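You operate a simulated robot arm through the tools that you are given. There is no shell and no other tool. Be economical: measure what you need, move in short steps, check, and stop when the job is done.

The job below is to be done with a simulated robot arm. You get a single attempt, and the scene is never put back.

JOB
Seat the caged wheel's bead and fill it to the pressure on its label.
Fine: regulator at the label's mark, chuck on the valve, guard shut, then hold the green button.
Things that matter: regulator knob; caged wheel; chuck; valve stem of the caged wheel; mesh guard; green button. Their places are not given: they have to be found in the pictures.

The check looks at the end state, three seconds after you hand in, the way a careful person would. Anything else that was tipped, shoved, dropped, spilled or broken makes it a failure.

ROBOT AND FRAMES
A 7-joint arm with a two-finger parallel gripper, fixed in place. Base frame: the origin is at the foot of the arm, x ahead of it, y to its left, z up. Readings come in mm, degrees, newtons and seconds.
With the tool pointing down near the work surface it reaches from about 300 to 700 mm from the base axis. Its first joint turns from -66.0 to 66.0 degrees. Payload 1.57 kg.
The TCP is the grasp point between the finger pads, 30 mm short of the fingertips. In the tool frame z runs along the fingers and y along their closing line. Largest opening 110 mm; finger width 24, thickness 12; the body of the gripper, 48 by 112 mm, starts 78 mm behind the TCP.
Orientation is that of the tool frame in the base frame, as a unit quaternion [x, y, z, w]. With the fingers straight down and closing along the base's y, the tool's x points along the base's -x, its y along +y and its z along -z.

CONTROLS
- The arm moves only by the tool jog_arm. Its argument "deltas" is a list of rows, each an object of numbers (a shift or turn left out is 0, a gripper value left out holds the last): "x", "y", "z": the shift along the tool's x, y, z in mm; "wx", "wy", "wz": the turn, a rotation vector about the tool's x, y, z in rad; "fingers": the opening in per cent of the stroke, from 0 (shut) to 100 (fully open). In form: [{"x": .., "y": .., "z": .., "wx": .., "wy": .., "wz": .., "fingers": ..}, ...]. A call has 1 to 8 rows; each row shifts and turns the commanded pose from where the row before left it, along the tool's axes as they then stand. Rows are played at 5 a second. More than 50 mm and 8.6 degrees between two rows, or a gripper value outside its range, and nothing of the call is played. Where a pose cannot be reached the arm comes as near as it can. A force on the tool above 40 N (or 10 N above the force at the start of the call, whichever is more), or a blocked arm, ends the call early, and 0.2 s more pass. The fingers move at their own pace (about 108 mm/s each) and stop on an object; they squeeze with about 43 N. The grip force told is the motor's: it shows also when the fingers shut on nothing. Time passes only in rows, and 0.2 s behind the last, so rows that do not move let the fingers close. It gives the time, the measured TCP pose, the force on the tool (base axes), the opening and the grip force at its end, in the units of the frame above (readings bear some noise).
- Cameras (640 x 400 px; columns grow to the right, rows downward): "scene" is fixed at [149.9, -381.9, 1430.1]; the picture's right is [0.84, -0.54, 0.00], its down [-0.27, -0.42, -0.87] and it looks along [0.47, 0.73, -0.50] (base axes); focal length 323 px, centre (320, 200). "wrist" rides on the gripper at [70, 16, -141] in the tool frame; the picture's right is [-0.23, 0.97, 0.00], its down [-0.86, -0.20, -0.48] and it looks along [-0.47, -0.11, 0.88] (tool axes); focal length 222 px, centre (320, 200).
- get_image(camera): a new picture of that camera. It takes no simulated time.
- locate(camera, pixels): there is no depth. For up to 12 entries [column, row, z] of the newest picture of that camera ("zoom" is the newest enlarged one), the place [x, y] in the base frame at which the ray of that pixel passes the height z, good to about 3 mm, but the place of the scene camera against the robot may be out by one fixed shift of up to 25 mm in any direction. It takes no simulated time.
- close_up(camera, box): a new picture of the part [left, top, right, bottom] of that camera's present view, enlarged. It takes no simulated time.
- job_done(): hands the job in; it is judged then, once.

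Go step by step. Measure first, check grasps and placings, and put right what went wrong. The budget is 80 turns and 34 pictures, counting those below and the enlarged ones. Unless the task says otherwise, let go and move clear before handing in, and close with one line.

The tools are called by a JSON object that holds its "fn" and its "kwargs". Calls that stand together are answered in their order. jog_arm: Moves the arm, as the interface text tells. Its arguments: {"type":"object","properties":{"deltas":{"type":"array","items":{"type":"object","properties":{"x":{"type":"number"},"y":{"type":"number"},"z":{"type":"number"},"wx":{"type":"number"},"wy":{"type":"number"},"wz":{"type":"number"},"fingers":{"type":"number"}}}}},"required":["deltas"]} The other tools are called the same way: get_image (camera) takes a picture; locate (camera, pixels) gives the place at which the rays of pixels pass given heights; close_up (camera, box) takes an enlarged picture of a part of a camera's view; job_done () hands the job in.

At the start:

```text
time: 0.0
position: [356.8, 43.4, 1222.6]
tool_rot: [0.001, 1.0, 0.0, 0.001]
force: [1.1, 0.5, 0.1]
gripper_width: 110.1
gripper_force: 0.0
```

scene: 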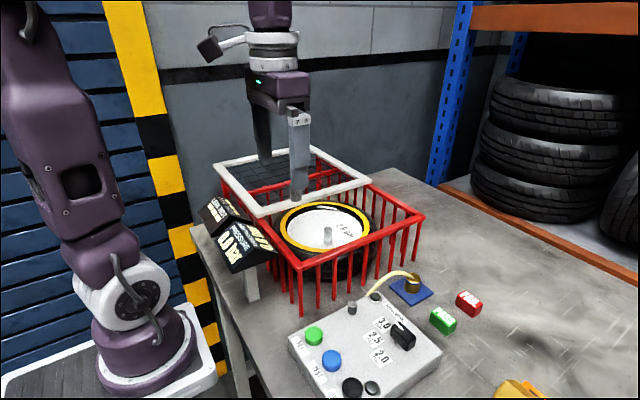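
wrist: 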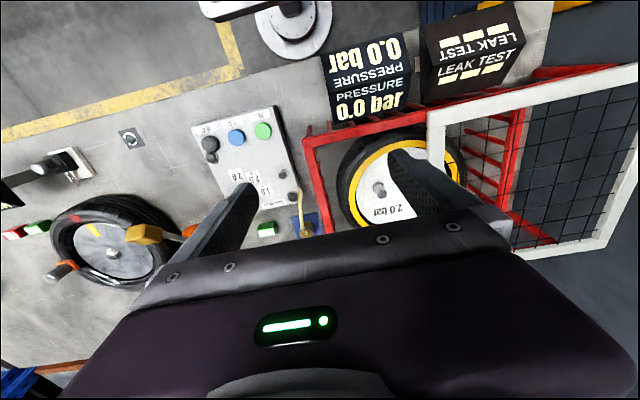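

The pictures show a caged wheel (label about "2.0 bar"), a control panel with green and blue buttons, a selector knob, and a brass chuck on a blue pad. I'll enlarge the details.

{"fn": "close_up", "kwargs": {"camera": "scene", "box": [270, 260, 490, 400]}}

{"fn": "close_up", "kwargs": {"camera": "scene", "box": [190, 130, 440, 290]}}

{"fn": "close_up", "kwargs": {"camera": "wrist", "box": [180, 90, 480, 260]}}

```text
2.86 times, centred on (380, 330) of scene
```

zoom: 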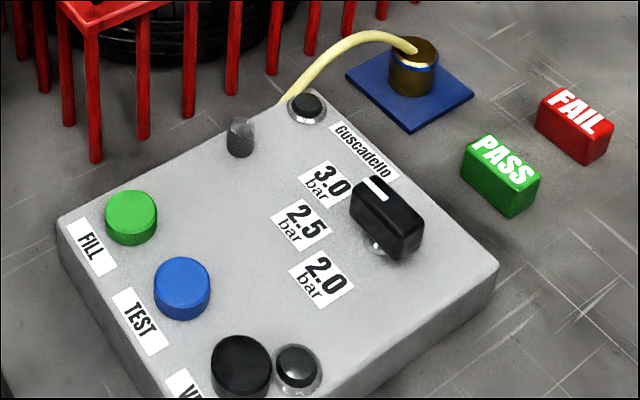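

```text
2.50 times, centred on (315, 210) of scene
```

zoom: 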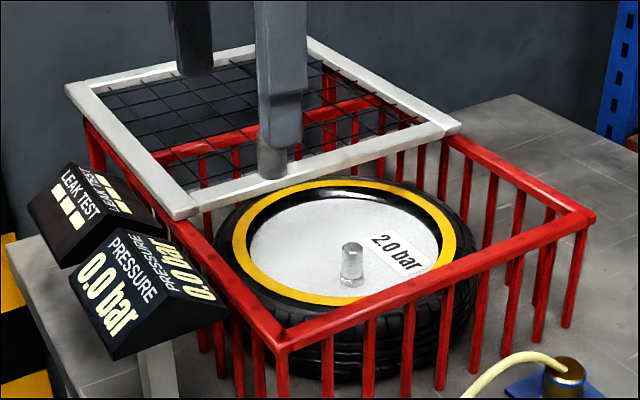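

```text
2.13 times, centred on (330, 175) of wrist
```

zoom: 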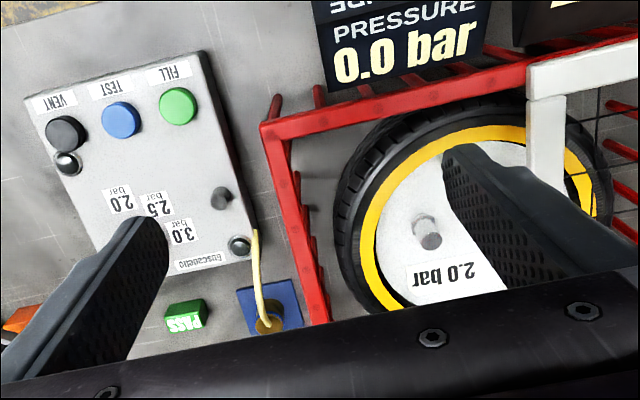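

The wheel label reads 2.0 bar, and the knob appears not to point at 2.0 yet. I'll locate the main features through both cameras to get the heights.

{"fn": "locate", "kwargs": {"camera": "wrist", "pixels": [[263, 130, 886], [263, 130, 960], [379, 187, 886], [379, 187, 1000], [307, 240, 886], [307, 240, 940], [304, 149, 886], [304, 149, 1050], [431, 120, 886], [431, 120, 1050], [297, 213, 886], [321, 245, 886]]}}

{"fn": "locate", "kwargs": {"camera": "scene", "pixels": [[315, 334, 886], [315, 334, 960], [328, 230, 886], [328, 230, 1000], [414, 277, 886], [414, 277, 940], [301, 268, 886], [301, 268, 1050], [256, 214, 886], [256, 214, 1050], [389, 286, 886], [433, 293, 886]]}}

```text
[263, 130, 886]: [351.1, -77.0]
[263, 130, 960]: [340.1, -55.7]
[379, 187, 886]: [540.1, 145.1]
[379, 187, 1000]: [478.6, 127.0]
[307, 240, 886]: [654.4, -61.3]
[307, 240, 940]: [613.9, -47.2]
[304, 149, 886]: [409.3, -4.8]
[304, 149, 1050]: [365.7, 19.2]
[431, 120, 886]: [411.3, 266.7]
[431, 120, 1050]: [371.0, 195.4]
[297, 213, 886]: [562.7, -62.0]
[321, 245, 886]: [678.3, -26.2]
```

```text
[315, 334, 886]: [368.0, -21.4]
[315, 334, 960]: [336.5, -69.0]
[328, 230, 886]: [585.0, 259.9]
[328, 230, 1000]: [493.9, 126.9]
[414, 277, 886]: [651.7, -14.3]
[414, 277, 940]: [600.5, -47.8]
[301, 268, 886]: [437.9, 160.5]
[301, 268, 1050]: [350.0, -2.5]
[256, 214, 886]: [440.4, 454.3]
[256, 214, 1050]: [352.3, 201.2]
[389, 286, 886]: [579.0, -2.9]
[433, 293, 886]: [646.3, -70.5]
```

I'll match the pad corners (on the table) in both views to get the scene camera's fixed shift.

{"fn": "locate", "kwargs": {"camera": "wrist", "pixels": [[290.7, 226, 888], [316, 220.5, 888], [249, 211, 886], [273, 241, 940], [381, 193, 990], [344, 190, 940], [274, 171, 930], [293, 205, 930], [255, 205, 930], [236, 137, 945], [210, 144, 945], [196, 134, 930]]}}

{"fn": "locate", "kwargs": {"camera": "scene", "pixels": [[410.8, 306, 888], [388.7, 285.5, 888], [433.5, 294, 888], [288, 338, 930], [366, 293, 930], [443, 352, 930], [316, 330, 945], [332, 357, 945], [354, 383, 945], [402, 325, 960], [398, 339, 930], [407, 345, 930]]}}

```text
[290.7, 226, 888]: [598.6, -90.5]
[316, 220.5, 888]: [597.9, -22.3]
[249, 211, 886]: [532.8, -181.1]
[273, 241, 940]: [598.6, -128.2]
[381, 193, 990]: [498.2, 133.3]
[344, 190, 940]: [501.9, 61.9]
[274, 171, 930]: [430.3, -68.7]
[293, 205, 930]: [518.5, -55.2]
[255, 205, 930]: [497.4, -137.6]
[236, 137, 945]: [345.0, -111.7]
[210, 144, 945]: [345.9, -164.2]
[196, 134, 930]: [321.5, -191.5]
```

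```text
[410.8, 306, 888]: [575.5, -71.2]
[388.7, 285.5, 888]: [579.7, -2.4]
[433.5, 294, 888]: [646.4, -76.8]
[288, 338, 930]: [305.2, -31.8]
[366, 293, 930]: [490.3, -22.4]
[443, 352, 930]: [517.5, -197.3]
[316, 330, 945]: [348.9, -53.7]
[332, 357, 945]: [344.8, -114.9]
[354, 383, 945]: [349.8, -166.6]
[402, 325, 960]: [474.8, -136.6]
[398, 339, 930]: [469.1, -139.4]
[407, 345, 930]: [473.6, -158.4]
```

Scene shift is about (+20,-19). Now I'll move the wrist camera closer over the panel to see the knob, buttons and chuck.

{"fn": "jog_arm", "kwargs": {"deltas": [{"x": 0, "y": -40, "z": 0}, {"x": 0, "y": -40, "z": 10}, {"x": -12, "y": -38, "z": 20}, {"x": -12, "y": -35, "z": 20}, {"x": -10, "z": 20}, {"x": -10, "z": 20}, {"z": 10}, {}]}}

{"fn": "get_image", "kwargs": {"camera": "wrist"}}

```text
time: 1.8
position: [402.1, -108.6, 1123.0]
tool_rot: [0.001, 1.0, -0.001, 0.0]
force: [-0.8, -1.1, 1.1]
gripper_width: 110.0
gripper_force: 0.0
```

```text
28 pictures are left
```

wrist: 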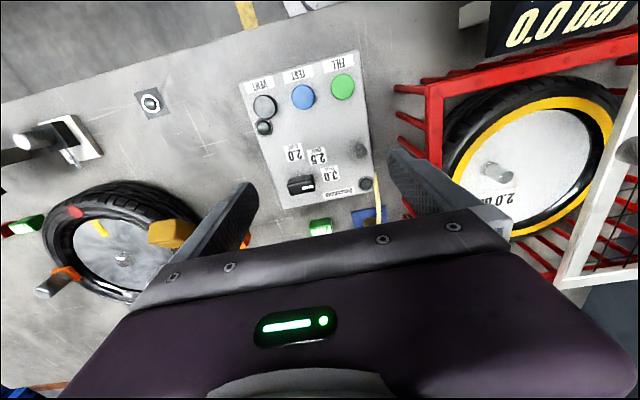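

{"fn": "close_up", "kwargs": {"camera": "wrist", "box": [230, 60, 400, 250]}}

{"fn": "locate", "kwargs": {"camera": "wrist", "pixels": [[342, 85, 886], [342, 85, 945], [303, 95, 886], [303, 95, 945], [264, 105, 886], [264, 105, 945], [301, 184, 886], [301, 184, 960], [497, 172, 886], [497, 172, 1000], [243, 82, 930], [359, 51, 930]]}}

```text
2.11 times, centred on (315, 155) of wrist
```

zoom: 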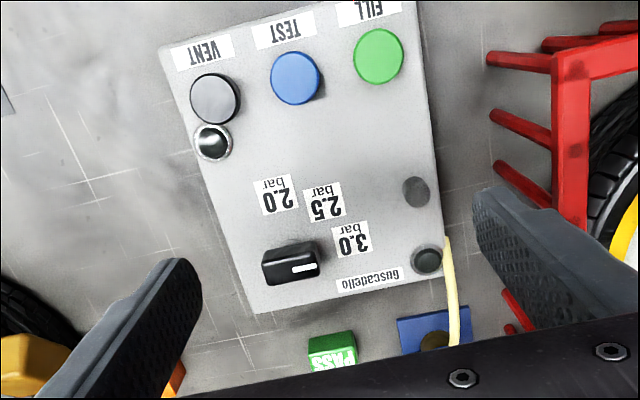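

```text
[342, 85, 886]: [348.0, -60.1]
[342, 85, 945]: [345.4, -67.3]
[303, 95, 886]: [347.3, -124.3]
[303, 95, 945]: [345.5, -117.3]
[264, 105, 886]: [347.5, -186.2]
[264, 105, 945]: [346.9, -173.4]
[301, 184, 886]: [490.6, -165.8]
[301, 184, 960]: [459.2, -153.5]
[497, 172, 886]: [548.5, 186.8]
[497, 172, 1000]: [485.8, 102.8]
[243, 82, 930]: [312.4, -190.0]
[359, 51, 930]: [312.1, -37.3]
```

I'll locate the knob, labels and pad corners in this view.

{"fn": "locate", "kwargs": {"camera": "zoom", "pixels": [[397, 320, 888], [467, 308, 888], [279, 195, 927], [325, 202, 927], [350, 238, 927], [292, 255, 945], [292, 275, 927], [283, 271, 945], [317, 266, 945], [378, 55, 945], [253, 312, 927], [440, 280, 927]]}}

{"fn": "locate", "kwargs": {"camera": "scene", "pixels": [[288, 338, 927], [366, 293, 927], [443, 352, 927], [383, 323, 927], [375, 337, 927], [380, 355, 927], [398, 328, 955], [405, 346, 927]]}}

```text
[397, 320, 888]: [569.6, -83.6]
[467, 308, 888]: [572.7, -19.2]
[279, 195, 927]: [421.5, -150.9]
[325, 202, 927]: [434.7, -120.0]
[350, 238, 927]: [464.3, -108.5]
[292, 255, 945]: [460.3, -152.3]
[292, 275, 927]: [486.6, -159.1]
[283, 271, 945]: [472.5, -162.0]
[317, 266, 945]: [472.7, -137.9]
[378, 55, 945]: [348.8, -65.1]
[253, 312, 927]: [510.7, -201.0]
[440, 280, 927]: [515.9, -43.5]
```

```text
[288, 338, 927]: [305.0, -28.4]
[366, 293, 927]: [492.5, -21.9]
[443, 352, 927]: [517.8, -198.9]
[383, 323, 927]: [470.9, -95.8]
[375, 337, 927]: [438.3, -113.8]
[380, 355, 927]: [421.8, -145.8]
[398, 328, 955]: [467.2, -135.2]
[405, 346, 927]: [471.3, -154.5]
```

In base coordinates, the labels around the knob (~(470,-152)) sit at -x (2.0), diagonal (2.5) and +y (3.0). The marker points +y, so the knob needs +90° about vertical. I'll move above the knob and turn the gripper so it closes along x.

{"fn": "jog_arm", "kwargs": {"deltas": [{"x": -34, "y": -21, "z": 10}, {"x": -34, "y": -22, "z": 10}, {"wz": 0.1428, "z": 10}, {"wz": 0.1428, "z": 10}, {"wz": 0.1428}, {"wz": 0.1428}, {"wz": 0.1428}, {"wz": 0.1428}]}}

{"fn": "jog_arm", "kwargs": {"deltas": [{"wz": 0.1428}, {"wz": 0.1428}, {"wz": 0.1428}, {"wz": 0.1428}, {"wz": 0.1428, "z": 20}, {"z": 20}, {"z": 20}, {}]}}

{"fn": "get_image", "kwargs": {"camera": "wrist"}}

```text
time: 3.6
position: [469.8, -151.1, 1082.8]
tool_rot: [0.416, 0.909, 0.0, 0.0]
force: [0.2, -0.1, -1.8]
gripper_width: 109.8
gripper_force: 0.0
```

```text
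time: 5.4
position: [469.1, -151.6, 1022.6]
tool_rot: [0.707, 0.707, 0.0, 0.0]
force: [1.0, 0.5, 0.0]
gripper_width: 109.9
gripper_force: 0.0
```

```text
26 pictures are left
```

wrist: 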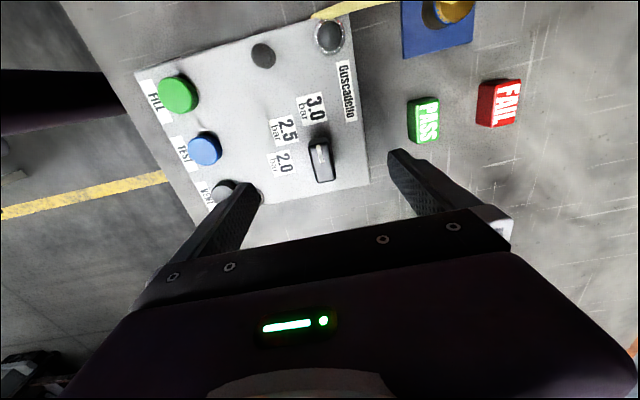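

{"fn": "close_up", "kwargs": {"camera": "wrist", "box": [255, 80, 383, 200]}}

```text
3.33 times, centred on (319, 140) of wrist
```

zoom: 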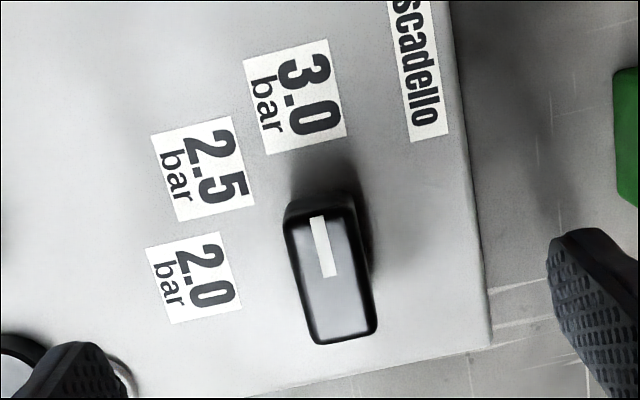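

{"fn": "locate", "kwargs": {"camera": "zoom", "pixels": [[334, 275, 930], [334, 275, 950], [317, 218, 945], [331, 276, 945], [295, 98, 920], [203, 168, 920], [194, 278, 920], [287, 210, 945], [318, 343, 945], [355, 208, 945], [377, 335, 945], [334, 275, 940]]}}

```text
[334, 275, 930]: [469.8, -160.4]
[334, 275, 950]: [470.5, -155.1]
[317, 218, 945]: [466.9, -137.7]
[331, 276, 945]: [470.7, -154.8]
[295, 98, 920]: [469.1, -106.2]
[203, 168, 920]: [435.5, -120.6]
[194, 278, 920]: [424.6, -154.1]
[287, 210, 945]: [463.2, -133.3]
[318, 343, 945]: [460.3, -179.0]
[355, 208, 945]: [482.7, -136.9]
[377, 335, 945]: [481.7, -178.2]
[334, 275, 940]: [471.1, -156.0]
```

Knob centre is about (471,-157), its top about z 948, and the labels sit at exactly 0/45/90° around it. I'll narrow the fingers, descend and grip it.

{"fn": "jog_arm", "kwargs": {"deltas": [{"x": -5, "y": 1.5, "fingers": 50}, {"z": 20}, {"z": 20}, {"z": 12}, {"z": 6}, {}]}}

{"fn": "get_image", "kwargs": {"camera": "wrist"}}

```text
time: 6.8
position: [469.6, -157.9, 964.3]
tool_rot: [0.707, 0.707, 0.0, -0.001]
force: [0.2, 0.4, 0.3]
gripper_width: 55.1
gripper_force: 0.1
```

```text
24 pictures are left
```

wrist: 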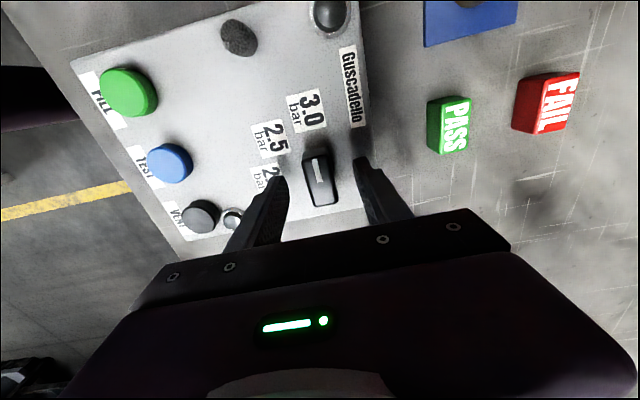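

{"fn": "locate", "kwargs": {"camera": "wrist", "pixels": [[320, 180, 948], [320, 180, 938], [304, 159, 948], [336, 200, 948], [313, 157, 948], [340, 193, 920], [108, 105, 930], [222, 45, 930]]}}

```text
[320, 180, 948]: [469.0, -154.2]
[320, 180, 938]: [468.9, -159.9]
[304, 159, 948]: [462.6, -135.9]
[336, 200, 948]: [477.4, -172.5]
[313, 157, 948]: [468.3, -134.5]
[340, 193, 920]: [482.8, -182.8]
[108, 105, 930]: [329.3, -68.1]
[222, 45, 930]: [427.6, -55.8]
```

Knob centre is about (469.5,-155.5), so I'll nudge +2 mm in y, go slightly lower, and close.

{"fn": "jog_arm", "kwargs": {"deltas": [{"x": 2}, {"z": 5}, {"fingers": 0}, {}, {}, {}]}}

```text
time: 8.2
position: [470.8, -154.5, 960.6]
tool_rot: [0.707, 0.707, 0.0, 0.001]
force: [0.5, 0.6, -1.3]
gripper_width: 21.6
gripper_force: 34.7
```

The fingers grip the knob at 21.6 mm with no side force. Now I'll turn it +90° (tool wz negative).

{"fn": "jog_arm", "kwargs": {"deltas": [{"wz": -0.1428}, {"wz": -0.1428}, {"wz": -0.1428}, {"wz": -0.1428}, {"wz": -0.1428}, {"wz": -0.1428}, {}]}}

```text
time: 9.8
position: [469.6, -154.3, 960.2]
tool_rot: [0.348, 0.938, 0.0, 0.0]
force: [-10.0, 1.0, 22.7]
gripper_width: 21.7
gripper_force: 35.2
```

{"fn": "jog_arm", "kwargs": {"deltas": [{"wz": -0.1428}, {"wz": -0.1428}, {"wz": -0.1428}, {"wz": -0.1428}, {"wz": -0.1428}, {}]}}

{"fn": "get_image", "kwargs": {"camera": "wrist"}}

```text
time: 11.2
position: [469.6, -155.7, 960.2]
tool_rot: [-0.001, 1.0, 0.001, -0.001]
force: [-9.4, -8.1, 7.5]
gripper_width: 21.9
gripper_force: 35.2
```

```text
23 pictures are left
```

wrist: 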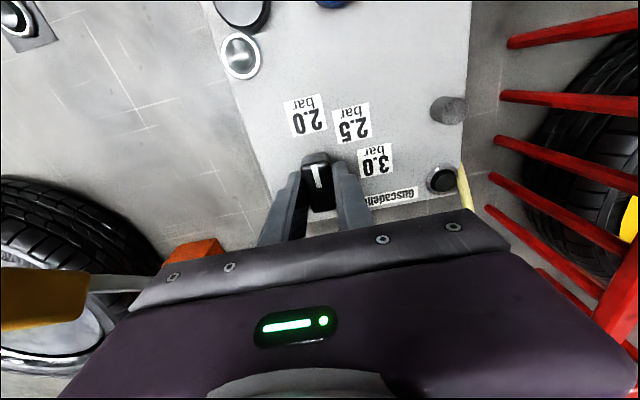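

The marker now points to 2.0. I'll release, rise to z≈1140, and check the knob.

{"fn": "jog_arm", "kwargs": {"deltas": [{"fingers": 50}, {}, {"z": -40}, {"z": -40}, {"z": -40}, {"z": -40}, {"z": -20, "fingers": 100}, {}]}}

{"fn": "close_up", "kwargs": {"camera": "wrist", "box": [220, 80, 430, 210]}}

```text
time: 13.0
position: [470.7, -155.9, 1140.0]
tool_rot: [0.0, 1.0, 0.0, 0.001]
force: [-0.4, 0.9, -1.2]
gripper_width: 110.2
gripper_force: 0.0
```

```text
3.05 times, centred on (325, 145) of wrist
```

zoom: 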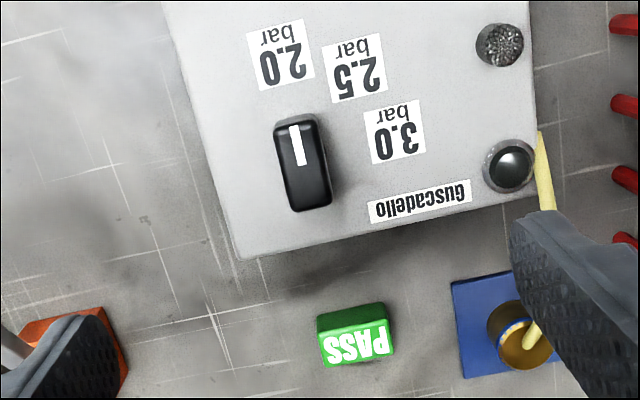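

The knob sits on 2.0. Next the chuck: I'll move above it near (600,-50) and look.

{"fn": "jog_arm", "kwargs": {"deltas": [{"x": -30, "y": 26}, {"x": -30, "y": 26}, {"x": -30, "y": 26}, {"x": -30, "y": 26}, {}, {}]}}

{"fn": "get_image", "kwargs": {"camera": "wrist"}}

```text
time: 14.4
position: [589.2, -50.1, 1138.5]
tool_rot: [0.001, 1.0, -0.001, 0.0]
force: [-0.3, -0.7, 0.7]
gripper_width: 110.0
gripper_force: 0.0
```

```text
21 pictures are left
```

wrist: 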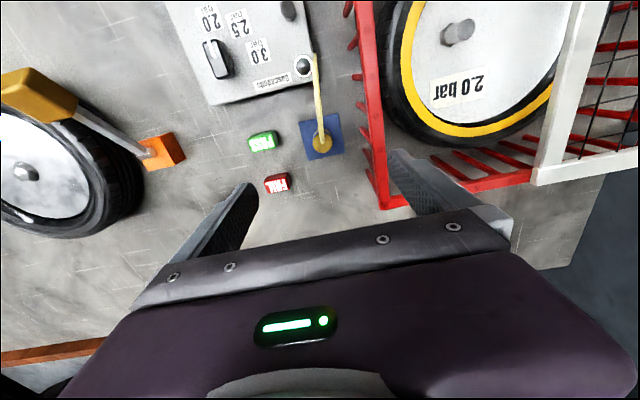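

{"fn": "locate", "kwargs": {"camera": "wrist", "pixels": [[299, 122, 888], [344, 152, 888], [322, 144, 900], [322, 144, 930], [459, 30, 940], [459, 30, 970], [381, 205, 886], [381, 205, 1020], [368, 172, 886], [532, 178, 1000], [532, 178, 1030], [566, 0, 1020]]}}

{"fn": "close_up", "kwargs": {"camera": "wrist", "box": [270, 80, 370, 180]}}

{"fn": "close_up", "kwargs": {"camera": "scene", "box": [190, 120, 450, 310]}}

```text
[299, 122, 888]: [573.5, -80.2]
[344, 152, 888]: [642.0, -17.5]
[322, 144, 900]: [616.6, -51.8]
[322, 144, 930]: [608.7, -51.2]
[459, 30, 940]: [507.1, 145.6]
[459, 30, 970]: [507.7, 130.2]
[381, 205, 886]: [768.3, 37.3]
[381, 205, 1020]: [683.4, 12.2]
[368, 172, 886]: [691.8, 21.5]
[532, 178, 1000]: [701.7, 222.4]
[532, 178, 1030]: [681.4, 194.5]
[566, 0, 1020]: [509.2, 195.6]
```

```text
4.00 times, centred on (320, 130) of wrist
```

zoom: 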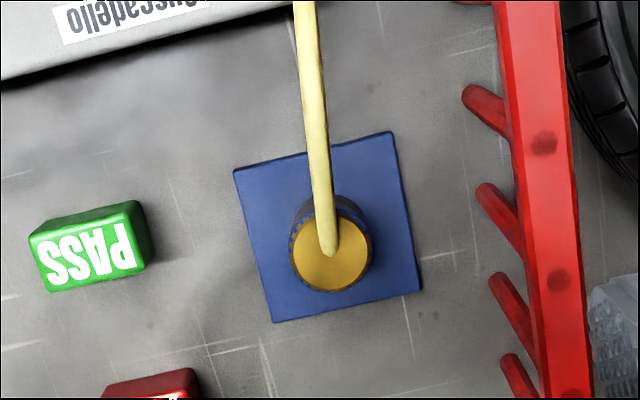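

```text
2.11 times, centred on (320, 215) of scene
```

zoom: 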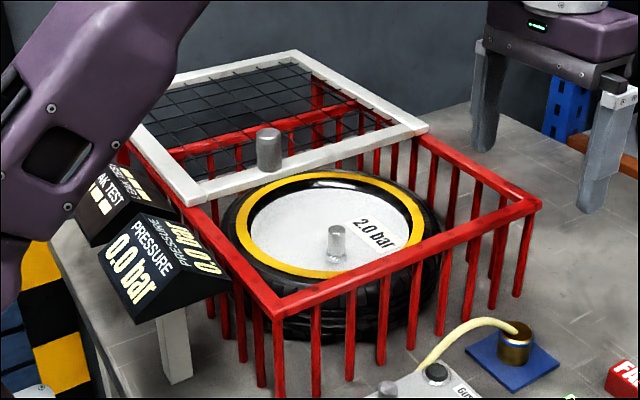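

The chuck stands on the pad at about (608,-50), top z≈930. I'll check the cage rail height with the scene view before descending beside it.

{"fn": "locate", "kwargs": {"camera": "scene", "pixels": [[301, 313, 886], [299, 268, 980], [299, 268, 1000], [299, 268, 1020], [421, 219, 1000], [421, 219, 1020], [281, 203, 1020], [281, 203, 1000], [295, 185, 1050], [325, 239, 930], [329, 223, 960], [258, 217, 1000]]}}

```text
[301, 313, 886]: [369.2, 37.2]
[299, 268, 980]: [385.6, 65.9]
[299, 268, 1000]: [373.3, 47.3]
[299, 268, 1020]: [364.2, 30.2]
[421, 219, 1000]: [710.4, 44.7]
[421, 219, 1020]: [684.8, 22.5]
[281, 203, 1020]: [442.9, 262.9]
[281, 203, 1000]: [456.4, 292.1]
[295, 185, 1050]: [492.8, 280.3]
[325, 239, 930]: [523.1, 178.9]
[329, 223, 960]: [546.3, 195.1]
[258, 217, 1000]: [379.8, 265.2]
```

{"fn": "locate", "kwargs": {"camera": "wrist", "pixels": [[368, 117, 1010], [383, 117, 1010], [367, 112, 1000], [360, 105, 886], [322.5, 142, 930], [312, 142, 930], [332.5, 142, 930]]}}

```text
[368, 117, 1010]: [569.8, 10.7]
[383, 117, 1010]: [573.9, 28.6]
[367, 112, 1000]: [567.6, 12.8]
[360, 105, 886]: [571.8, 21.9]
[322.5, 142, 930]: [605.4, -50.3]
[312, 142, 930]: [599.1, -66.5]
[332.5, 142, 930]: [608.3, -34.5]
```

Rail outer edge y≈11, top z≈1010. A grip with TCP at z≈940 keeps the gripper body above the rail. Descending with a 60 % opening.

{"fn": "jog_arm", "kwargs": {"deltas": [{"x": -18, "y": -1.5, "fingers": 60}, {"z": 45}, {"z": 45}, {"z": 45}, {"z": 30}, {}]}}

{"fn": "get_image", "kwargs": {"camera": "wrist"}}

```text
time: 15.8
position: [610.1, -50.5, 975.1]
tool_rot: [0.0, 1.0, 0.001, 0.0]
force: [0.2, 0.1, 0.5]
gripper_width: 66.1
gripper_force: 0.1
```

```text
18 pictures are left
```

wrist: 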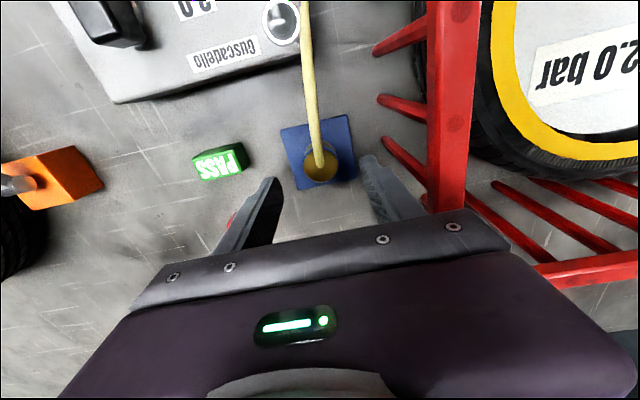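

{"fn": "locate", "kwargs": {"camera": "wrist", "pixels": [[321, 166, 930], [321, 166, 920], [303, 166, 930], [340, 166, 930], [321, 188, 890], [428, 100, 1010], [476, 100, 1010], [283, 130, 888], [358, 178, 888]]}}

{"fn": "close_up", "kwargs": {"camera": "wrist", "box": [260, 100, 380, 200]}}

```text
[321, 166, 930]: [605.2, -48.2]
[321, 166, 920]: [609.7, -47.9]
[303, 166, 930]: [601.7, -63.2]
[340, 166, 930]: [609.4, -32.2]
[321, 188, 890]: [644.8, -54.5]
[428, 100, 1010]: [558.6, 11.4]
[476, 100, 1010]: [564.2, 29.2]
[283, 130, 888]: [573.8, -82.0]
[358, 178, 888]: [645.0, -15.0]
```

```text
4.00 times, centred on (320, 150) of wrist
```

zoom: 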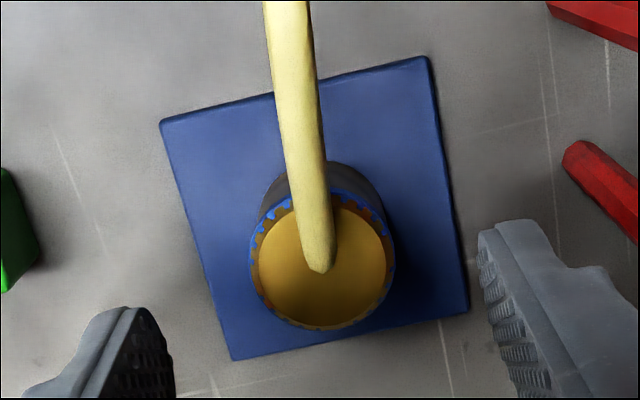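

Chuck centre is about (608.5,-48.5). Descend to TCP z≈936 and grip.

{"fn": "jog_arm", "kwargs": {"deltas": [{"x": 1.5, "y": 1.5, "z": 15}, {"z": 15}, {"z": 9}, {}, {"fingers": 0}, {}, {}, {}]}}

```text
time: 17.6
position: [607.7, -50.3, 936.3]
tool_rot: [0.0, 1.0, 0.001, 0.0]
force: [-0.2, -0.4, -0.4]
gripper_width: 33.4
gripper_force: 41.5
```

Gripped at 33.4 mm. Lifting to z≈1096.

{"fn": "jog_arm", "kwargs": {"deltas": [{"z": -20}, {"z": -30}, {"z": -40}, {"z": -40}, {"z": -30}, {}]}}

{"fn": "get_image", "kwargs": {"camera": "scene"}}

{"fn": "get_image", "kwargs": {"camera": "wrist"}}

```text
time: 19.0
position: [606.4, -48.5, 1095.9]
tool_rot: [0.0, 1.0, -0.001, -0.001]
force: [0.5, 0.5, -1.8]
gripper_width: 33.1
gripper_force: 41.5
```

```text
16 pictures are left
```

scene: 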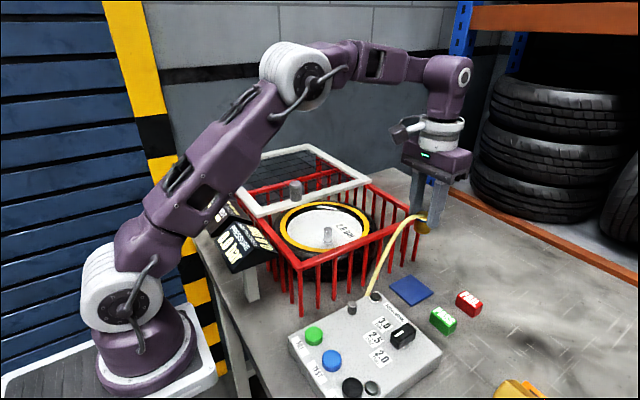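

```text
15 pictures are left
```

wrist: 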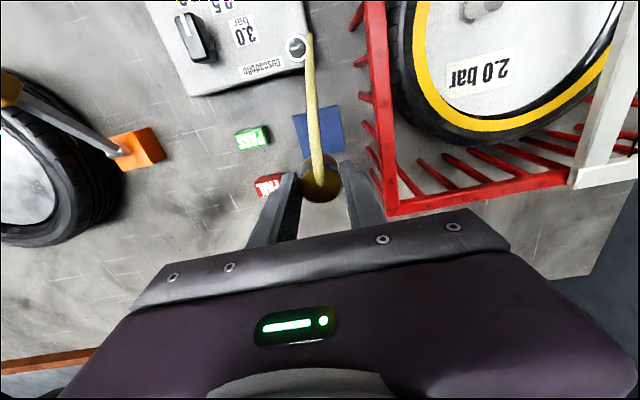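

The chuck is held with its hose attached. I'll move over the cage, stopping short of the valve so I can see it.

{"fn": "jog_arm", "kwargs": {"deltas": [{"x": 5, "y": 35}, {"x": 16, "y": 38}, {"x": 20, "y": 38}, {"x": 20, "y": 37}, {}, {}]}}

{"fn": "get_image", "kwargs": {"camera": "wrist"}}

```text
time: 20.4
position: [545.6, 98.1, 1097.1]
tool_rot: [0.001, 1.0, 0.0, 0.0]
force: [0.1, -0.9, -1.0]
gripper_width: 33.5
gripper_force: 40.7
```

```text
14 pictures are left
```

wrist: 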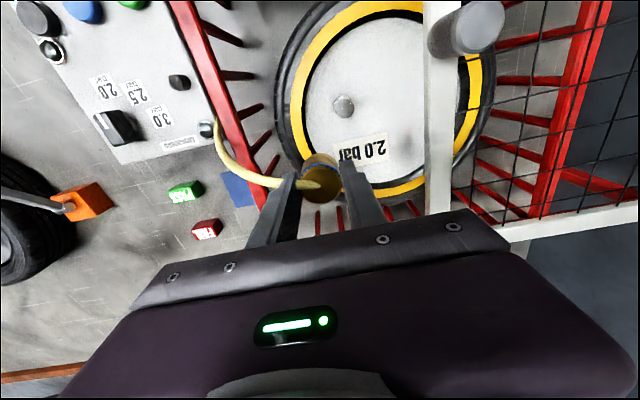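

{"fn": "close_up", "kwargs": {"camera": "wrist", "box": [280, 60, 500, 200]}}

{"fn": "locate", "kwargs": {"camera": "wrist", "pixels": [[344, 106, 940], [344, 106, 960], [426, 100, 1020], [455, 100, 1020], [478, 26, 1060], [478, 26, 1080], [447, 42, 1020], [220, 100, 1010], [590, 100, 1010], [505, 225, 1020], [388, 110, 930], [321, 184, 1085]]}}

```text
2.86 times, centred on (390, 130) of wrist
```

zoom: 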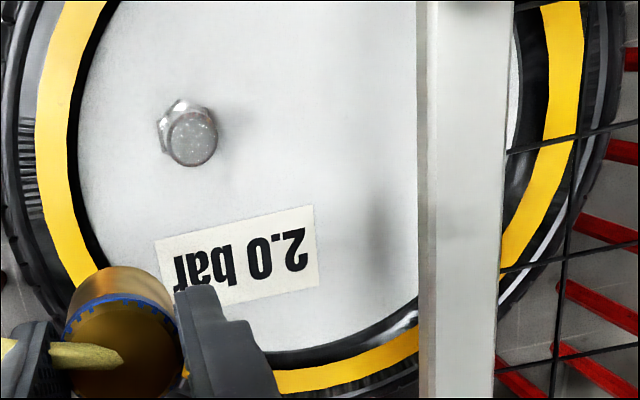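

```text
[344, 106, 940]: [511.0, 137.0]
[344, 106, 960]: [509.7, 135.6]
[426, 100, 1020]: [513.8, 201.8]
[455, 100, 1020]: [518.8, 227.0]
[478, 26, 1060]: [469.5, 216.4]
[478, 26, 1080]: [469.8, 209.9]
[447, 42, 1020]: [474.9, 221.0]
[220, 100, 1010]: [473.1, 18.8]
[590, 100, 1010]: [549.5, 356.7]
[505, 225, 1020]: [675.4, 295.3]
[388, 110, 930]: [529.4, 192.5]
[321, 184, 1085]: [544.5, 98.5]
```

{"fn": "locate", "kwargs": {"camera": "zoom", "pixels": [[193, 140, 950], [193, 140, 960], [193, 140, 970], [186, 125, 930], [186, 125, 940], [176, 130, 930], [215, 138, 960], [170, 142, 960]]}}

```text
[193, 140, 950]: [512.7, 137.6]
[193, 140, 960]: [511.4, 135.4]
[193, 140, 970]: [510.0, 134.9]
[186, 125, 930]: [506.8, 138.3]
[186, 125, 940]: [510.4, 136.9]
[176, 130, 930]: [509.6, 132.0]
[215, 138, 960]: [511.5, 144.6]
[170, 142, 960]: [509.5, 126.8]
```

The valve tip is at about (510.5,136), z≈962. I'll move the chuck over it with its bottom ~20 mm above and check from the scene camera.

{"fn": "jog_arm", "kwargs": {"deltas": [{"x": 18, "y": 19}, {"x": 17, "y": 18.5}, {"z": 25}, {"z": 25}, {"z": 14}, {}]}}

{"fn": "close_up", "kwargs": {"camera": "scene", "box": [270, 160, 398, 260]}}

```text
time: 21.8
position: [510.7, 134.5, 1032.3]
tool_rot: [0.0, 1.0, 0.0, 0.0]
force: [0.8, -0.9, -1.4]
gripper_width: 33.0
gripper_force: 41.1
```

```text
4.00 times, centred on (334, 210) of scene
```

zoom: 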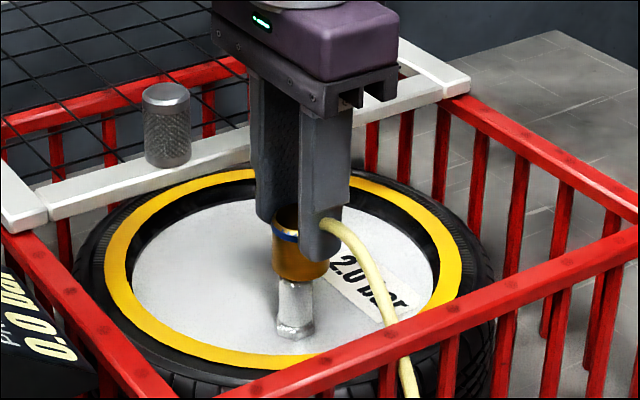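

The chuck is slightly right (~2-3 mm) of the valve axis in the scene view. I'll correct and descend slowly, watching the force.

{"fn": "jog_arm", "kwargs": {"deltas": [{"x": 1.7, "y": 1.5}, {"z": 8}, {"z": 6}, {"z": 5}, {"z": 4}, {"z": 4}, {}]}}

{"fn": "close_up", "kwargs": {"camera": "scene", "box": [290, 190, 370, 250]}}

```text
time: 23.4
position: [509.1, 136.1, 1004.8]
tool_rot: [0.001, 1.0, 0.0, -0.001]
force: [-0.2, -0.4, -0.7]
gripper_width: 33.3
gripper_force: 41.2
```

```text
6.67 times, centred on (330, 220) of scene
```

zoom: 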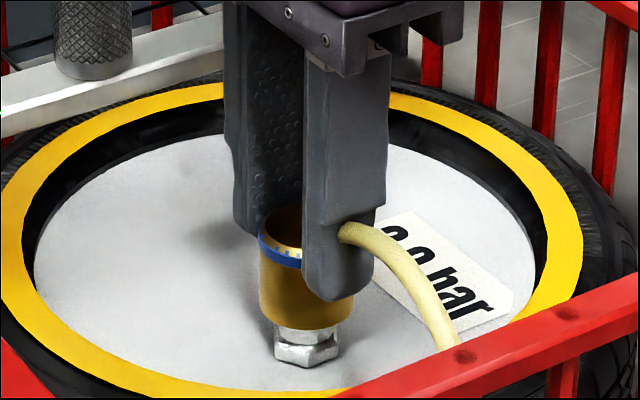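

The chuck is sliding over the valve without force. I'll continue down in small steps until it seats.

{"fn": "jog_arm", "kwargs": {"deltas": [{"z": 3}, {"z": 3}, {"z": 3}, {"z": 3}, {}]}}

{"fn": "close_up", "kwargs": {"camera": "scene", "box": [290, 190, 370, 250]}}

```text
time: 24.6
position: [509.4, 136.6, 993.5]
tool_rot: [-0.001, 1.0, 0.001, 0.001]
force: [7.0, -0.1, 27.2]
gripper_width: 33.1
gripper_force: 41.2
```

```text
6.67 times, centred on (330, 220) of scene
```

zoom: 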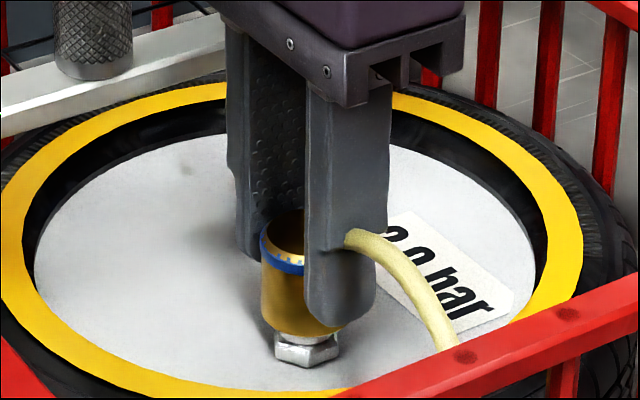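

Contact force is 27 N with the chuck almost at the hex. One small extra push to be sure it seats.

{"fn": "jog_arm", "kwargs": {"deltas": [{"z": 2}, {"z": 2}, {}, {}]}}

```text
time: 25.6
position: [509.0, 135.7, 989.7]
tool_rot: [-0.001, 1.0, 0.0, 0.001]
force: [0.7, -2.1, 24.7]
gripper_width: 33.1
gripper_force: 41.3
```

{"fn": "jog_arm", "kwargs": {"deltas": [{"z": 2}, {"z": 2}, {}, {}]}}

{"fn": "close_up", "kwargs": {"camera": "scene", "box": [290, 190, 370, 250]}}

```text
time: 26.6
position: [508.4, 137.1, 986.0]
tool_rot: [0.0, 1.0, -0.001, 0.0]
force: [0.4, -1.3, 26.7]
gripper_width: 33.4
gripper_force: 41.0
```

```text
6.67 times, centred on (330, 220) of scene
```

zoom: 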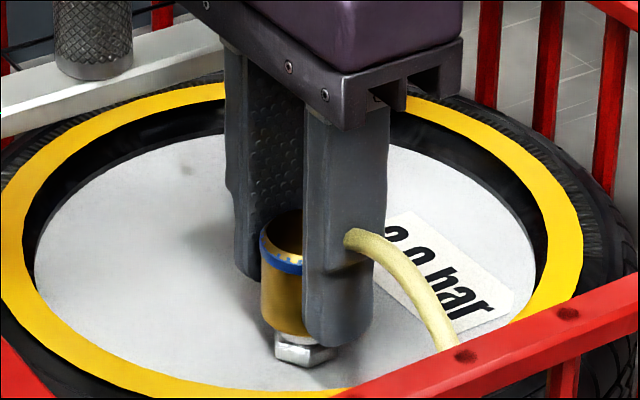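

The chuck has bottomed out (the fingers slid down it), so it's seated. Release and rise.

{"fn": "jog_arm", "kwargs": {"deltas": [{"z": -2, "fingers": 50}, {}, {"z": -20}, {"z": -30}, {"z": -40}, {"z": -45}, {}]}}

{"fn": "get_image", "kwargs": {"camera": "wrist"}}

```text
time: 28.2
position: [508.9, 136.5, 1124.5]
tool_rot: [0.0, 1.0, 0.001, 0.0]
force: [0.3, -0.1, 0.7]
gripper_width: 55.0
gripper_force: 0.1
```

```text
8 pictures are left
```

wrist: 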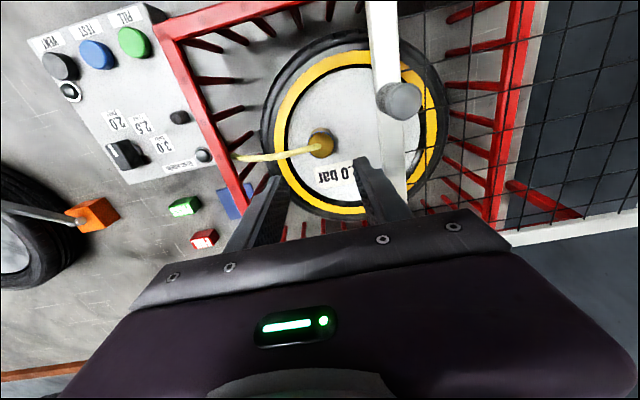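

The chuck stays on the valve. Now I'll locate the guard's peg handle and its bar, along with the near rail.

{"fn": "locate", "kwargs": {"camera": "wrist", "pixels": [[404, 101, 1050], [404, 101, 1070], [404, 101, 1090], [386, 92, 1020], [376, 120, 1020], [404, 140, 1020], [230, 140, 1010], [218, 140, 1010], [321, 140, 985], [387, 101, 1070], [420, 101, 1070]]}}

```text
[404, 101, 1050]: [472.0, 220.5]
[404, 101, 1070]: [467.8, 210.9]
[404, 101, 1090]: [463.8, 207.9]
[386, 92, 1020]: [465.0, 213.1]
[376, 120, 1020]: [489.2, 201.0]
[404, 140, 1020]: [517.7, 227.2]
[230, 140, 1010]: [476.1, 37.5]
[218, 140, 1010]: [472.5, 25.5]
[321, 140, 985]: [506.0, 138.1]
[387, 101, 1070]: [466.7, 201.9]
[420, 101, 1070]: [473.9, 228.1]
```

Peg handle is at about (469,212), top z≈1068; guard bar y 201-227. I'll go above it, descend and grip.

{"fn": "jog_arm", "kwargs": {"deltas": [{"x": 20, "y": 38, "fingers": 60}, {"x": 20, "y": 38}, {}, {"z": 20}, {"z": 15}, {"z": 10}, {"z": 8}, {}]}}

{"fn": "close_up", "kwargs": {"camera": "wrist", "box": [220, 60, 420, 220]}}

```text
time: 30.0
position: [469.8, 212.4, 1068.4]
tool_rot: [-0.001, 1.0, 0.001, 0.0]
force: [-0.2, 0.0, 0.3]
gripper_width: 66.2
gripper_force: 0.1
```

```text
2.50 times, centred on (320, 140) of wrist
```

zoom: 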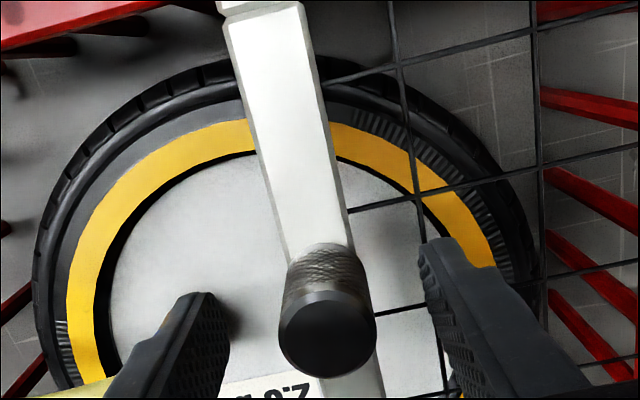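

The peg lies centred between the fingers. Closing.

{"fn": "jog_arm", "kwargs": {"deltas": [{"fingers": 0}, {}, {}, {}]}}

```text
time: 31.0
position: [471.1, 212.2, 1070.1]
tool_rot: [0.0, 1.0, 0.0, 0.0]
force: [-0.1, -0.4, -3.1]
gripper_width: 27.6
gripper_force: 38.0
```

Gripped at 27.6 mm. Now slide the guard along -y.

{"fn": "jog_arm", "kwargs": {"deltas": [{"y": -8}, {"y": -15}, {"y": -15}, {"y": -15}, {"y": -15}, {}]}}

```text
time: 32.4
position: [469.4, 144.1, 1068.9]
tool_rot: [-0.001, 1.0, 0.0, 0.0]
force: [2.5, -1.2, -6.7]
gripper_width: 27.7
gripper_force: 37.9
```

{"fn": "jog_arm", "kwargs": {"deltas": [{"y": -15}, {"y": -15}, {"y": -15}, {"y": -15}, {"y": -15}, {"y": -12}, {}]}}

{"fn": "get_image", "kwargs": {"camera": "scene"}}

```text
time: 34.0
position: [469.8, 57.7, 1069.7]
tool_rot: [0.0, 1.0, 0.0, 0.001]
force: [1.9, 0.1, 20.7]
gripper_width: 27.9
gripper_force: 37.7
```

```text
6 pictures are left
```

scene: 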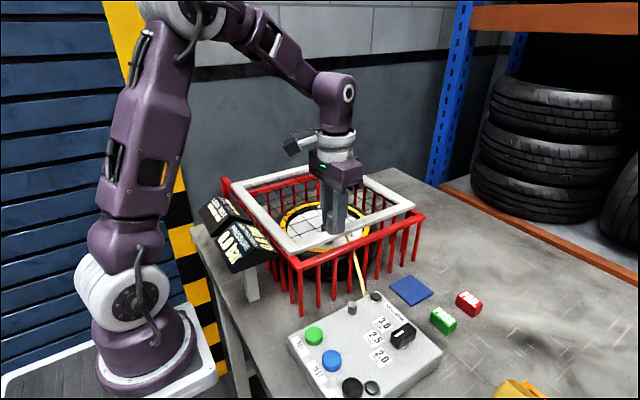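

The guard is nearly shut with a little gap remaining. Continue in small steps to its stop.

{"fn": "jog_arm", "kwargs": {"deltas": [{"y": -5}, {"y": -5}, {"y": -5}, {"y": -5}, {"y": -5}, {}]}}

```text
time: 35.4
position: [469.2, 32.1, 1069.0]
tool_rot: [0.001, 1.0, 0.0, -0.001]
force: [7.7, -1.3, -12.0]
gripper_width: 28.1
gripper_force: 38.2
```

{"fn": "jog_arm", "kwargs": {"deltas": [{"y": -4}, {"y": -4}, {"y": -4}, {}]}}

{"fn": "close_up", "kwargs": {"camera": "scene", "box": [200, 130, 440, 320]}}

```text
time: 36.4
position: [469.5, 24.4, 1068.9]
tool_rot: [-0.001, 1.0, 0.001, 0.001]
force: [10.9, 37.2, -1.0]
gripper_width: 27.8
gripper_force: 38.5
```

```text
2.11 times, centred on (320, 225) of scene
```

zoom: 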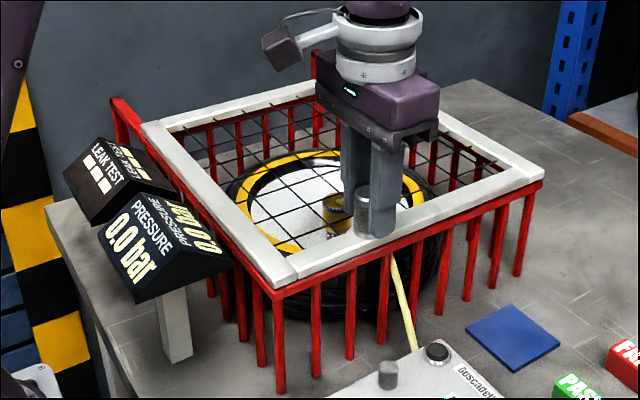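

The guard hit its stop (37 N) and lies flush with the near rail. Release, rise, close the fingers, and move toward the green button.

{"fn": "jog_arm", "kwargs": {"deltas": [{"y": 2, "fingers": 45}, {}, {"z": -25}, {"z": -35}, {"x": 20, "y": -20}, {"x": 25, "y": -25, "fingers": 0}, {"x": 25, "y": -25}, {}]}}

{"fn": "get_image", "kwargs": {"camera": "wrist"}}

```text
time: 38.2
position: [402.4, -47.6, 1128.4]
tool_rot: [0.0, 1.0, 0.0, -0.001]
force: [-0.5, 0.2, -0.2]
gripper_width: 0.0
gripper_force: 22.0
```

```text
4 pictures are left
```

wrist: 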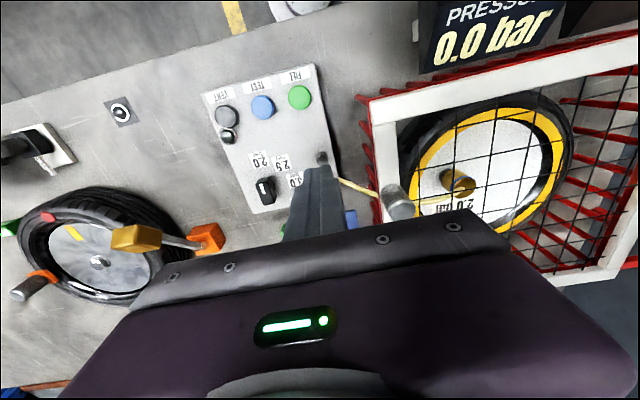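

{"fn": "locate", "kwargs": {"camera": "wrist", "pixels": [[299, 97, 925], [299, 97, 935], [262, 107, 930], [226, 117, 930], [420, 70, 1030], [418, 30, 1000]]}}

```text
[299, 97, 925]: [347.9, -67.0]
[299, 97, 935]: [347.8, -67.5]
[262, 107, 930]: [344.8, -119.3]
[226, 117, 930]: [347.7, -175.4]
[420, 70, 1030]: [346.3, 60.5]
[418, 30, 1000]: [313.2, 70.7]
```

The green button is at (347.5,-67). Move over it and descend to just above.

{"fn": "jog_arm", "kwargs": {"deltas": [{"x": 27, "y": -10}, {"x": 28, "y": -9.5}, {"z": 40}, {"z": 40}, {"z": 40}, {"z": 30}, {}]}}

{"fn": "get_image", "kwargs": {"camera": "wrist"}}

```text
time: 39.8
position: [345.4, -67.4, 977.7]
tool_rot: [0.0, 1.0, 0.0, 0.0]
force: [-0.3, 0.9, 0.6]
gripper_width: 0.0
gripper_force: 21.8
```

```text
3 pictures are left
```

wrist: 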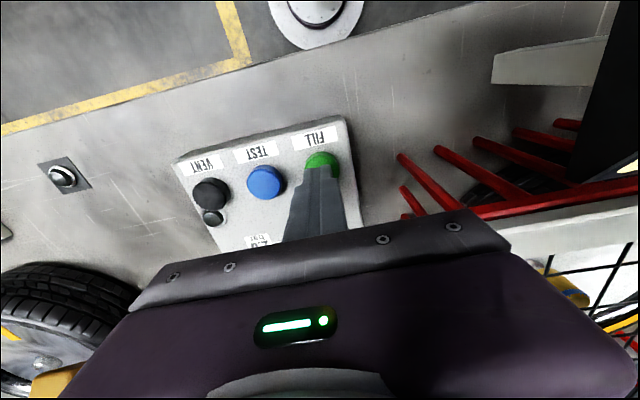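

The fingertips are right above the green button. Pressing down gently.

{"fn": "jog_arm", "kwargs": {"deltas": [{"z": 4}, {"z": 4}, {"z": 3}, {"z": 2}, {}]}}

```text
time: 41.0
position: [345.2, -67.5, 965.8]
tool_rot: [-0.001, 1.0, 0.0, 0.0]
force: [0.3, -0.8, 0.3]
gripper_width: 0.0
gripper_force: 21.2
```

{"fn": "jog_arm", "kwargs": {"deltas": [{"z": 2}, {"z": 2}, {"z": 2}, {"z": 2}, {}]}}

```text
time: 42.2
position: [345.1, -67.3, 958.9]
tool_rot: [0.0, 1.0, -0.001, 0.0]
force: [1.9, 0.8, 3.1]
gripper_width: 0.0
gripper_force: 21.4
```

Contact is starting (3 N at z≈959). Press a few mm further and hold.

{"fn": "jog_arm", "kwargs": {"deltas": [{"z": 1.5}, {"z": 1.5}, {"z": 1}, {}, {}]}}

```text
time: 43.4
position: [345.5, -66.7, 955.0]
tool_rot: [0.0, 1.0, -0.001, 0.0]
force: [4.8, 0.5, 16.1]
gripper_width: 0.0
gripper_force: 21.1
```

{"fn": "jog_arm", "kwargs": {"deltas": [{"z": 1}, {}, {}, {}, {}, {}, {}, {}]}}

{"fn": "jog_arm", "kwargs": {"deltas": [{}, {}, {}, {}, {}, {}, {}, {}]}}

{"fn": "close_up", "kwargs": {"camera": "scene", "box": [180, 170, 440, 350]}}

```text
time: 45.2
position: [344.3, -66.4, 953.9]
tool_rot: [0.0, 1.0, 0.0, 0.0]
force: [6.8, -2.4, 21.9]
gripper_width: 0.0
gripper_force: 21.2
```

```text
time: 47.0
position: [344.0, -67.0, 953.3]
tool_rot: [0.0, 1.0, 0.0, -0.001]
force: [2.7, -0.7, 22.1]
gripper_width: 0.0
gripper_force: 21.1
```

```text
2.22 times, centred on (310, 260) of scene
```

zoom: 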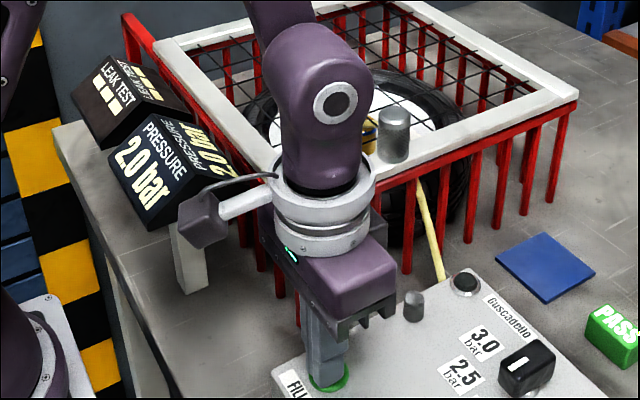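

The display reads 2.0 bar while filling. I'll hold a bit more so the regulator settles, then release, rise and check.

{"fn": "jog_arm", "kwargs": {"deltas": [{}, {}, {}, {}, {}, {}, {}, {}]}}

{"fn": "jog_arm", "kwargs": {"deltas": [{"z": -10}, {"z": -30}, {"z": -45}, {"z": -45}, {"z": -45}, {"y": -30}, {}, {}]}}

{"fn": "get_image", "kwargs": {"camera": "wrist"}}

```text
time: 48.8
position: [343.1, -66.3, 954.4]
tool_rot: [0.001, 1.0, 0.0, 0.0]
force: [1.0, 0.2, 21.2]
gripper_width: 0.0
gripper_force: 21.0
```

```text
time: 50.6
position: [344.0, -96.7, 1126.5]
tool_rot: [0.0, 1.0, 0.0, 0.0]
force: [-0.1, -0.6, -0.1]
gripper_width: 0.0
gripper_force: 21.1
```

```text
1 pictures are left
```

wrist: 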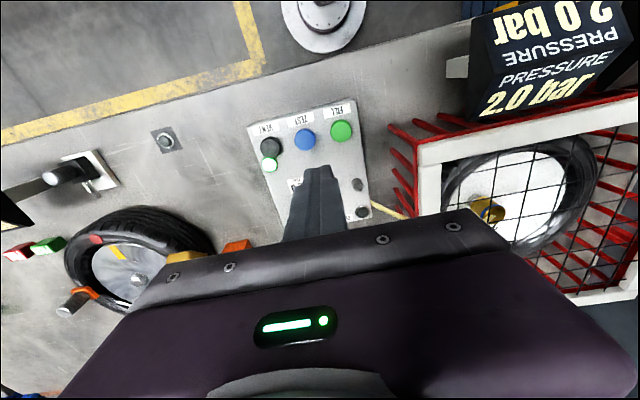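

The display holds 2.0 bar, the yellow unseated-bead band is gone, the lamp at (270,164) is lit, and the guard is shut with the chuck on the valve. The arm is clear, so I'm handing in.

{"fn": "job_done", "kwargs": {}}

```text
The job is handed in.
```

I filled the caged wheel to the 2.0 bar on its label. The display still read 2.0 bar after I let go of the green button, and the yellow band on the bead is gone, which I take to mean it seated. The knob is on 2.0, the chuck is on the valve, the guard is shut against its stop, and the arm is clear.
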